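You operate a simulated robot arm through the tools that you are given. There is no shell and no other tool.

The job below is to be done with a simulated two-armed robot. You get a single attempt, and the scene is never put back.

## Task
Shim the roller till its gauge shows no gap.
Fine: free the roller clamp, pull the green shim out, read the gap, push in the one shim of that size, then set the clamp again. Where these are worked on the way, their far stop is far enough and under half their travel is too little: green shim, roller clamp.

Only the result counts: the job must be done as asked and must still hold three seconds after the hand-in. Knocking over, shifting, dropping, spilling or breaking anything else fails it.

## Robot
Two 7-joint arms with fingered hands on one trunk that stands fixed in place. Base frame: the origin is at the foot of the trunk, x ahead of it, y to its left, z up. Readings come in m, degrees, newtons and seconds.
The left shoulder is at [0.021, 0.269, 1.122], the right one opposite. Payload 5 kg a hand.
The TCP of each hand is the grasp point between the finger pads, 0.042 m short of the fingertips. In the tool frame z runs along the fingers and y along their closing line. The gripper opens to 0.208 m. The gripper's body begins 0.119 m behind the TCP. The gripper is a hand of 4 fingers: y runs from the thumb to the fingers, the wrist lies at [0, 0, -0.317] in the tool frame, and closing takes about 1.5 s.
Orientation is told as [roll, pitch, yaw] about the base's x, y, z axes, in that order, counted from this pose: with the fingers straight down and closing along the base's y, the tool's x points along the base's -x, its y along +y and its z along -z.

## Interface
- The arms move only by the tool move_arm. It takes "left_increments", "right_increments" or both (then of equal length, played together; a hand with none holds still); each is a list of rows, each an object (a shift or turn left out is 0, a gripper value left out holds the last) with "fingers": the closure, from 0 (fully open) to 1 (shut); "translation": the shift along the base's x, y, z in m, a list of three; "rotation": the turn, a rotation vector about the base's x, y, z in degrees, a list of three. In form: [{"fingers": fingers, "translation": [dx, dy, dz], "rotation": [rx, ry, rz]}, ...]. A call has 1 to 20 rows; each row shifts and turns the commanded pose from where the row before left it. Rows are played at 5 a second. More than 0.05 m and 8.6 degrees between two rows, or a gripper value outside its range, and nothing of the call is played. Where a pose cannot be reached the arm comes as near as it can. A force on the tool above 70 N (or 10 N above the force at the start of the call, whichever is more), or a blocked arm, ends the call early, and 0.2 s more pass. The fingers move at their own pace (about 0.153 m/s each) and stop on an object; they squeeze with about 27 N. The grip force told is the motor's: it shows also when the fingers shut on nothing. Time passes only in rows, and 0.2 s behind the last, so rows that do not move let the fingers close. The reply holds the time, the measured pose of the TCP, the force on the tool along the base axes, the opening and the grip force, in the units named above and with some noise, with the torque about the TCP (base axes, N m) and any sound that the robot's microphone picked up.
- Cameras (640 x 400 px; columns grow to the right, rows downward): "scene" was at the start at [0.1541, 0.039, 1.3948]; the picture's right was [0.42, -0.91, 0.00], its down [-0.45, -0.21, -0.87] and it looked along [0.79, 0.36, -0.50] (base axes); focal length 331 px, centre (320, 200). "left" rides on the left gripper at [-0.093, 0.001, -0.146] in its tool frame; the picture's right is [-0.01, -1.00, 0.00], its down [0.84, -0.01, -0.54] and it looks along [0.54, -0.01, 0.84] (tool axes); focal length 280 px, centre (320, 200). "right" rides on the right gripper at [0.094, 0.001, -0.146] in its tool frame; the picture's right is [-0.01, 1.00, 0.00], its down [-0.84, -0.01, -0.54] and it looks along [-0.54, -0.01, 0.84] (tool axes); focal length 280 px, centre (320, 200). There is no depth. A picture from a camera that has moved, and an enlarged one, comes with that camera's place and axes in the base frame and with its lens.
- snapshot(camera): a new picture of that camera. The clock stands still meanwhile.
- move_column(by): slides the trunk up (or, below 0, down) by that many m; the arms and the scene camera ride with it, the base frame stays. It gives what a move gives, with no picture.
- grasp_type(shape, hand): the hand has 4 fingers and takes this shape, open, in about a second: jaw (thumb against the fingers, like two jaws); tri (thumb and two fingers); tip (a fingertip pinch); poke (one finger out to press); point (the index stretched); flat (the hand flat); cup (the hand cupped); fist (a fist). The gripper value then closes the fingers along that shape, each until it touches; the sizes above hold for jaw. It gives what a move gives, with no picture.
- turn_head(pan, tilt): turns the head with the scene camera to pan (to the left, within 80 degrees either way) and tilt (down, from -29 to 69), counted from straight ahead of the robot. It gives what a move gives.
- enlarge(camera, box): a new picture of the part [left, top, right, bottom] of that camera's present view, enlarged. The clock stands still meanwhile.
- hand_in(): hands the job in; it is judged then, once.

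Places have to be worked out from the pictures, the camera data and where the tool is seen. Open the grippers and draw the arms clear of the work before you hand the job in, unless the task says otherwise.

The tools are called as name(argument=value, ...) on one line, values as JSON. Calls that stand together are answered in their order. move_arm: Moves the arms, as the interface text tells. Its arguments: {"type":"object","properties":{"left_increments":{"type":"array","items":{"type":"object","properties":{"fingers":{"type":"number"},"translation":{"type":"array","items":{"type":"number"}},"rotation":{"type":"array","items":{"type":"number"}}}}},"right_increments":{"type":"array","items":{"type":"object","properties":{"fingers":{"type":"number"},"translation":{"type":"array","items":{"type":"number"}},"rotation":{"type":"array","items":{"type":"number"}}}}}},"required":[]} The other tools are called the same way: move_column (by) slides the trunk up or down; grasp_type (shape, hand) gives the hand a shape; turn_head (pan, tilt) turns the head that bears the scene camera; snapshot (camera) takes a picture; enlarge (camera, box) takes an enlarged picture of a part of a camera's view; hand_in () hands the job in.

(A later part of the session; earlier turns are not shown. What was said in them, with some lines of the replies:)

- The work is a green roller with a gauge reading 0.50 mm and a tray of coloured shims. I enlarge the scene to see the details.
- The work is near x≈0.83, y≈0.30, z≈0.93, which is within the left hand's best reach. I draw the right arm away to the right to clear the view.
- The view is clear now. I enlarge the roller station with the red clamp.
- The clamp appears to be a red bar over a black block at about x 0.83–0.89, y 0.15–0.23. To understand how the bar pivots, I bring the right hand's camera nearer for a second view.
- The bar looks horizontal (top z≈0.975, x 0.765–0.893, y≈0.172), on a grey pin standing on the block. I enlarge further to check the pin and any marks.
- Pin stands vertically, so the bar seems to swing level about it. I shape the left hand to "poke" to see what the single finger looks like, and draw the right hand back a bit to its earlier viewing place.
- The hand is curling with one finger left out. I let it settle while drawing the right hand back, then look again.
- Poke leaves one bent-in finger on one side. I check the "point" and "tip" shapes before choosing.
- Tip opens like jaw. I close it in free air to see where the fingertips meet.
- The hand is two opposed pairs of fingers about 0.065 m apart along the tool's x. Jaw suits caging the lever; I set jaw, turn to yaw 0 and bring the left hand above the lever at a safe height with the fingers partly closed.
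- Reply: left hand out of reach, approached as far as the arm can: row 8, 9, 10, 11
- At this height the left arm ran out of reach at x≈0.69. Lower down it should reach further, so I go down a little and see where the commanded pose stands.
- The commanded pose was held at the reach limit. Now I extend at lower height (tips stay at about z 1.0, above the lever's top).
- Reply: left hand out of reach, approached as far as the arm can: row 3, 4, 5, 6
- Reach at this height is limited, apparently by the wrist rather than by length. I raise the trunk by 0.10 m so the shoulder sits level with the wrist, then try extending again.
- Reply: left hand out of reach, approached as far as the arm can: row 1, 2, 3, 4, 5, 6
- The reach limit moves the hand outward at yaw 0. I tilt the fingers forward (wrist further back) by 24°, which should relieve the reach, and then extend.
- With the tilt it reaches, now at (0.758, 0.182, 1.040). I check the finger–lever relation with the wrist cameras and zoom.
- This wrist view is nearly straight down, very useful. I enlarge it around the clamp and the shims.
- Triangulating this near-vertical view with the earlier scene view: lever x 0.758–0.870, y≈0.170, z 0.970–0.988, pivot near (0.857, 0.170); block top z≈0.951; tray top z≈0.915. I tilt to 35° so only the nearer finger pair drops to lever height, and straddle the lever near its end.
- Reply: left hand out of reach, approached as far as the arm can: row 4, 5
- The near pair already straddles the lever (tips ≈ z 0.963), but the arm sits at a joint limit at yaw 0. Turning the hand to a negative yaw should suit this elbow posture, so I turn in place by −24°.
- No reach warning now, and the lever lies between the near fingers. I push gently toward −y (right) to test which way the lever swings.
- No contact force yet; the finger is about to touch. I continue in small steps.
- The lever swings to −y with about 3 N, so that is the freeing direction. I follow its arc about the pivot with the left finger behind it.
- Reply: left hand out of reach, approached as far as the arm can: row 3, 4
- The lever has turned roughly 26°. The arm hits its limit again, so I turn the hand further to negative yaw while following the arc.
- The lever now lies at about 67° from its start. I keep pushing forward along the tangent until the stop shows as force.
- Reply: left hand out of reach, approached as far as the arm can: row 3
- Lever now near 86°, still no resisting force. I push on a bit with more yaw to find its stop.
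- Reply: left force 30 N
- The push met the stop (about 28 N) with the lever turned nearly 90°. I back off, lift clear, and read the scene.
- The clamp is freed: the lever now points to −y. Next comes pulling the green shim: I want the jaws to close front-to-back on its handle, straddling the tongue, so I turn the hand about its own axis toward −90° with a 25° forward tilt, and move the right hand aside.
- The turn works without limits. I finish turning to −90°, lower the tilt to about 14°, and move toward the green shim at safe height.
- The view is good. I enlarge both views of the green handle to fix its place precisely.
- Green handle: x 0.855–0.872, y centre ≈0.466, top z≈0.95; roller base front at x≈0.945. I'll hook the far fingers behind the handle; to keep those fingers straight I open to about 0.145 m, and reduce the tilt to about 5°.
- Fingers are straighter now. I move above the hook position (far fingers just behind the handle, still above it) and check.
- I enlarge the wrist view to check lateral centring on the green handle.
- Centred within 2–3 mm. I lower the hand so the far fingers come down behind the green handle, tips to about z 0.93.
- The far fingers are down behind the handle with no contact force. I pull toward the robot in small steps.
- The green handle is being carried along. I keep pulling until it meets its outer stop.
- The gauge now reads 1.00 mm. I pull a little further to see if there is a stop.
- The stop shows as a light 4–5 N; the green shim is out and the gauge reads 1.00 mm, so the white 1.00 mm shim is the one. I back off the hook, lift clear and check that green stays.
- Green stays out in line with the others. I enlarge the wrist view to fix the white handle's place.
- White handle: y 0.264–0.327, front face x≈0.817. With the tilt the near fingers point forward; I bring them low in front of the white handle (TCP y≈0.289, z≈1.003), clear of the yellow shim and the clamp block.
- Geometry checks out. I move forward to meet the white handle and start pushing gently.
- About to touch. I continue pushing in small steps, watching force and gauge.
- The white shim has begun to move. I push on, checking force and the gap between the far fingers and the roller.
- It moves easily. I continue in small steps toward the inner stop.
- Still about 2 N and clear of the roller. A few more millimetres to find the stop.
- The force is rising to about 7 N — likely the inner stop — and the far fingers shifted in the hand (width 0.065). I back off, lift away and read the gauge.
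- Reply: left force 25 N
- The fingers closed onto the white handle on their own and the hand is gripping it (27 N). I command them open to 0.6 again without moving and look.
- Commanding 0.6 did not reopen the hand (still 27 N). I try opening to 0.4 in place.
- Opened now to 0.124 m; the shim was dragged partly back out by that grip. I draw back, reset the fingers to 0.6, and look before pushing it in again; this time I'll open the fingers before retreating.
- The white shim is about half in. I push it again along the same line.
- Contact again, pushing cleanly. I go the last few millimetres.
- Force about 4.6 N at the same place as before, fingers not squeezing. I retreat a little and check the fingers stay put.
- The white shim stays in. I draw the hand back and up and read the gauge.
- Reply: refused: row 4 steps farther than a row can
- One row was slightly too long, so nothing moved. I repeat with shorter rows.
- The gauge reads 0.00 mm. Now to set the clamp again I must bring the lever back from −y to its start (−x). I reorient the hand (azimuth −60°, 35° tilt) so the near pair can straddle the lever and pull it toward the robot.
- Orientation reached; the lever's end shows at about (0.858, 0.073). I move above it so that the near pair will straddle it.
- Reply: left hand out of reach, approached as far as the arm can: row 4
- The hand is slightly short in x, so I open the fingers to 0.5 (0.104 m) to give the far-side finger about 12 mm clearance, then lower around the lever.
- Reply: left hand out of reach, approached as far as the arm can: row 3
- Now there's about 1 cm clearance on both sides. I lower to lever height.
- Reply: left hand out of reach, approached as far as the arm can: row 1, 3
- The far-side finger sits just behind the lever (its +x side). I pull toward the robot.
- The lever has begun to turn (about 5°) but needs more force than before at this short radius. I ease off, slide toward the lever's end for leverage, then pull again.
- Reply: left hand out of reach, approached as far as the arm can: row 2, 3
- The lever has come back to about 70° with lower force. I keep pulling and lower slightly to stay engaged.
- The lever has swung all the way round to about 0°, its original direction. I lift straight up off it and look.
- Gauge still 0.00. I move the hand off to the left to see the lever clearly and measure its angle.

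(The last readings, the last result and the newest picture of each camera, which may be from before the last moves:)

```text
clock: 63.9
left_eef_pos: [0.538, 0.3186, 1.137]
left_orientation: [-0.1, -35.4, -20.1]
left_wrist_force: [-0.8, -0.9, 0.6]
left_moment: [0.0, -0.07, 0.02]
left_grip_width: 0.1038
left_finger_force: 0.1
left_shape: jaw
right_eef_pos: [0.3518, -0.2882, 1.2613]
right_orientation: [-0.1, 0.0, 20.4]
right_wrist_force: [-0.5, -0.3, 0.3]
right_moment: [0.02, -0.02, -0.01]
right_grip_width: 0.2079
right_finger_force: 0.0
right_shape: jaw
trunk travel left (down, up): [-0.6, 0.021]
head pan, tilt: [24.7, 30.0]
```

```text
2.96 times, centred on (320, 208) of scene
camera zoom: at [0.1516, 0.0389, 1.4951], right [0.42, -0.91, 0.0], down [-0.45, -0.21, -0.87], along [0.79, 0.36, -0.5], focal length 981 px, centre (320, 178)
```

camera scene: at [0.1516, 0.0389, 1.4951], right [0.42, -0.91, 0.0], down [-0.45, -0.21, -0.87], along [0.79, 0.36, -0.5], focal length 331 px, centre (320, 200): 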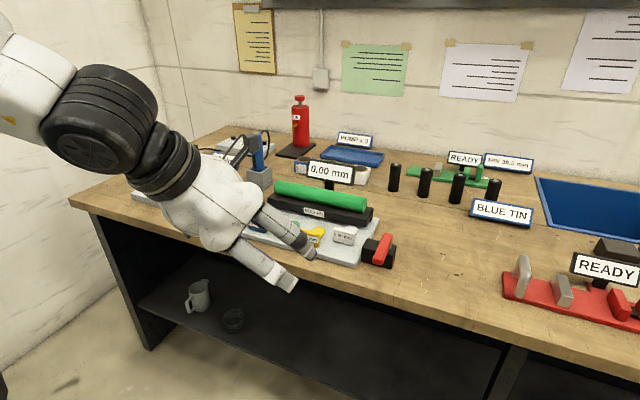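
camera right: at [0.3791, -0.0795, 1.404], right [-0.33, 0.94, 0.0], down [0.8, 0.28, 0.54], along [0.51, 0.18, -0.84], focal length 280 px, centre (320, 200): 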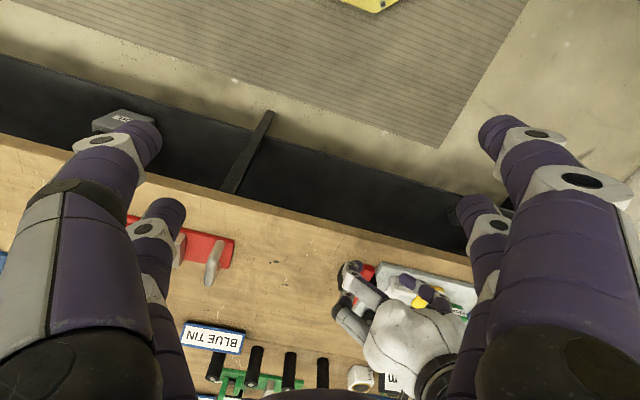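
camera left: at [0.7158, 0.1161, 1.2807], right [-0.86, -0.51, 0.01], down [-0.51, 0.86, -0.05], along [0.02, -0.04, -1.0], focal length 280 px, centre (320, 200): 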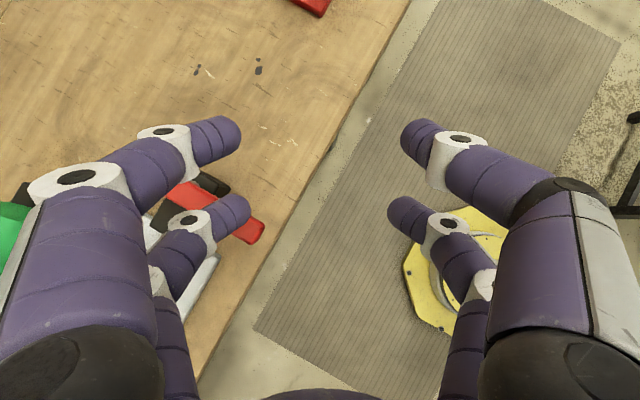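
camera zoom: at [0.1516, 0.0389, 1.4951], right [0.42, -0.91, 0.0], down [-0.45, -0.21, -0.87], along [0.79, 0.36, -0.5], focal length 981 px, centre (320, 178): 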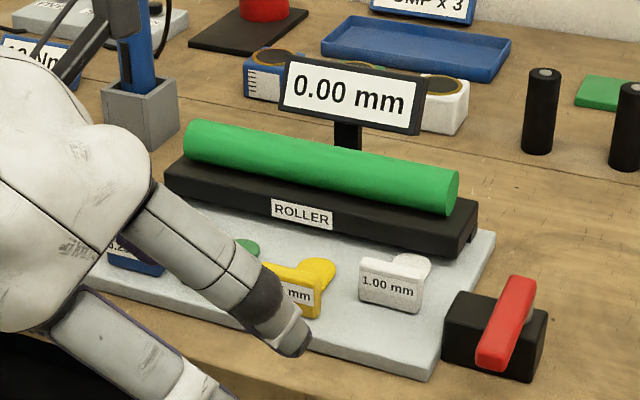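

Lever is back at its starting direction within a degree or two. I retreat the left arm further and lower the trunk by 0.10 m, so the scene camera stands exactly as at the start and I can compare views directly.

move_arm(left_increments=[{"fingers": 0, "translation": [-0.03, 0.02, 0.03], "rotation": [0, 0, 8]}, {"fingers": 0, "translation": [-0.03, 0.02, 0.03], "rotation": [0, 0, 8]}, {"fingers": 0, "translation": [-0.03, 0.02, 0.03], "rotation": [0, 7, 0]}, {"fingers": 0, "translation": [-0.03, 0.02, 0.03], "rotation": [0, 7, 0]}, {"fingers": 0, "translation": [-0.03, 0.02, 0.03], "rotation": [0, 7, 0]}])

move_column(by=-0.1)

enlarge(camera="scene", box=[360, 192, 408, 242])

enlarge(camera="scene", box=[224, 125, 416, 245])

snapshot(camera="scene")

```text
clock: 65.1
left_eef_pos: [0.3972, 0.4231, 1.2932]
left_orientation: [-1.8, -14.0, -3.6]
left_wrist_force: [-0.5, 1.6, -0.5]
left_moment: [-0.26, 0.0, -0.07]
left_grip_width: 0.2079
left_finger_force: 0.0
left_shape: jaw
left hand out of reach, approached as far as the arm can: row 1, 2
right_eef_pos: [0.3525, -0.2853, 1.2617]
right_orientation: [-0.1, 0.0, 20.5]
right_wrist_force: [0.1, 1.7, 0.6]
right_moment: [-0.24, 0.03, 0.02]
right_grip_width: 0.2078
right_finger_force: 0.1
right_shape: jaw
trunk travel left (down, up): [-0.6, 0.021]
head pan, tilt: [24.7, 30.0]
```

```text
clock: 66.5
left_eef_pos: [0.3985, 0.4193, 1.194]
left_orientation: [-1.5, -14.4, -3.5]
left_wrist_force: [0.0, -0.3, 0.0]
left_moment: [0.01, -0.04, 0.02]
left_grip_width: 0.208
left_finger_force: 0.2
left_shape: jaw
right_eef_pos: [0.3522, -0.2878, 1.1592]
right_orientation: [0.0, 0.0, 20.5]
right_wrist_force: [-0.5, 0.1, -0.2]
right_moment: [0.01, -0.05, 0.02]
right_grip_width: 0.2079
right_finger_force: 0.1
right_shape: jaw
trunk travel left (down, up): [-0.5, 0.121]
head pan, tilt: [24.7, 30.0]
```

```text
8.00 times, centred on (384, 217) of scene
camera zoom: at [0.1537, 0.039, 1.395], right [0.42, -0.91, 0.0], down [-0.45, -0.21, -0.87], along [0.79, 0.36, -0.5], focal length 2650 px, centre (-192, 64)
```

zoom: 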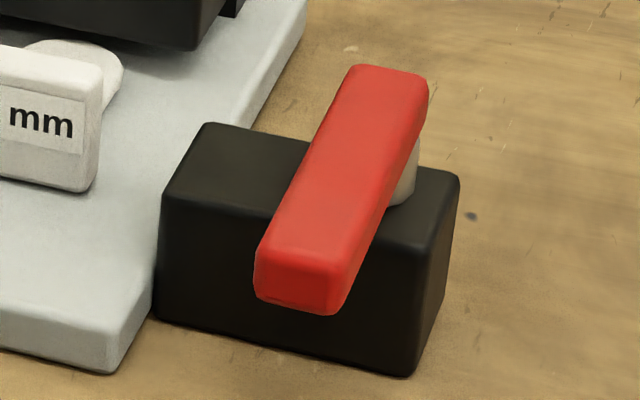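

```text
3.33 times, centred on (320, 185) of scene
camera zoom: at [0.1537, 0.039, 1.395], right [0.42, -0.91, 0.0], down [-0.45, -0.21, -0.87], along [0.79, 0.36, -0.5], focal length 1104 px, centre (320, 250)
```

zoom: 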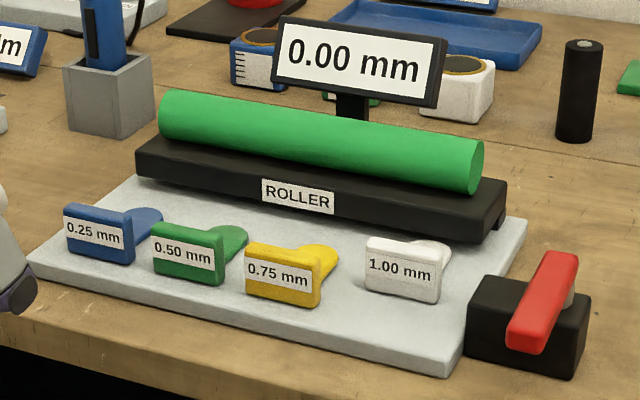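

```text
taken
camera scene: at [0.1537, 0.039, 1.395], right [0.42, -0.91, 0.0], down [-0.45, -0.21, -0.87], along [0.79, 0.36, -0.5], focal length 331 px, centre (320, 200)
```

scene: 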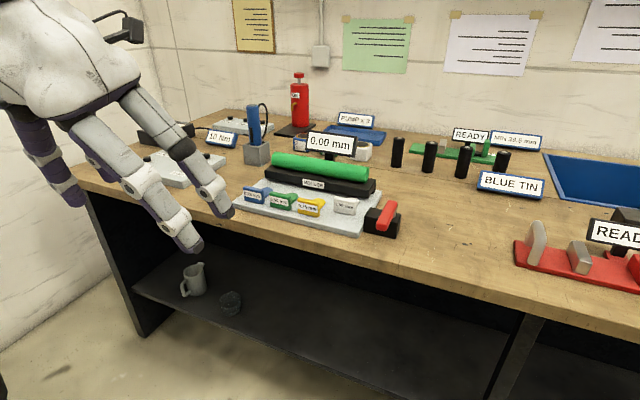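

The view matches the start picture: the lever is at its original angle, blue and yellow are untouched, green is out, white is in, and the gauge shows 0.00 mm. Both grippers are open and clear of the work, so I hand in.

hand_in()

```text
The job is handed in.
```

The roller is shimmed and its gauge reads 0.00 mm. The job is handed in.

- **Clamp:** I turned the lever almost 90° to its stop to free it. At the end I set it back, and it matches its starting position in the pictures.
- **Green shim:** I pulled it out until it stopped, level with the blue and yellow handles. The gauge then read 1.00 mm.
- **White shim (1.00 mm):** I pushed it in until it stopped. On the first try the fingers closed on the handle by themselves. Backing off then dragged the shim about halfway out, so I pushed it in again.

The blue and yellow shims match the first pictures, and nothing was knocked over. Both hands are open and clear of the work.
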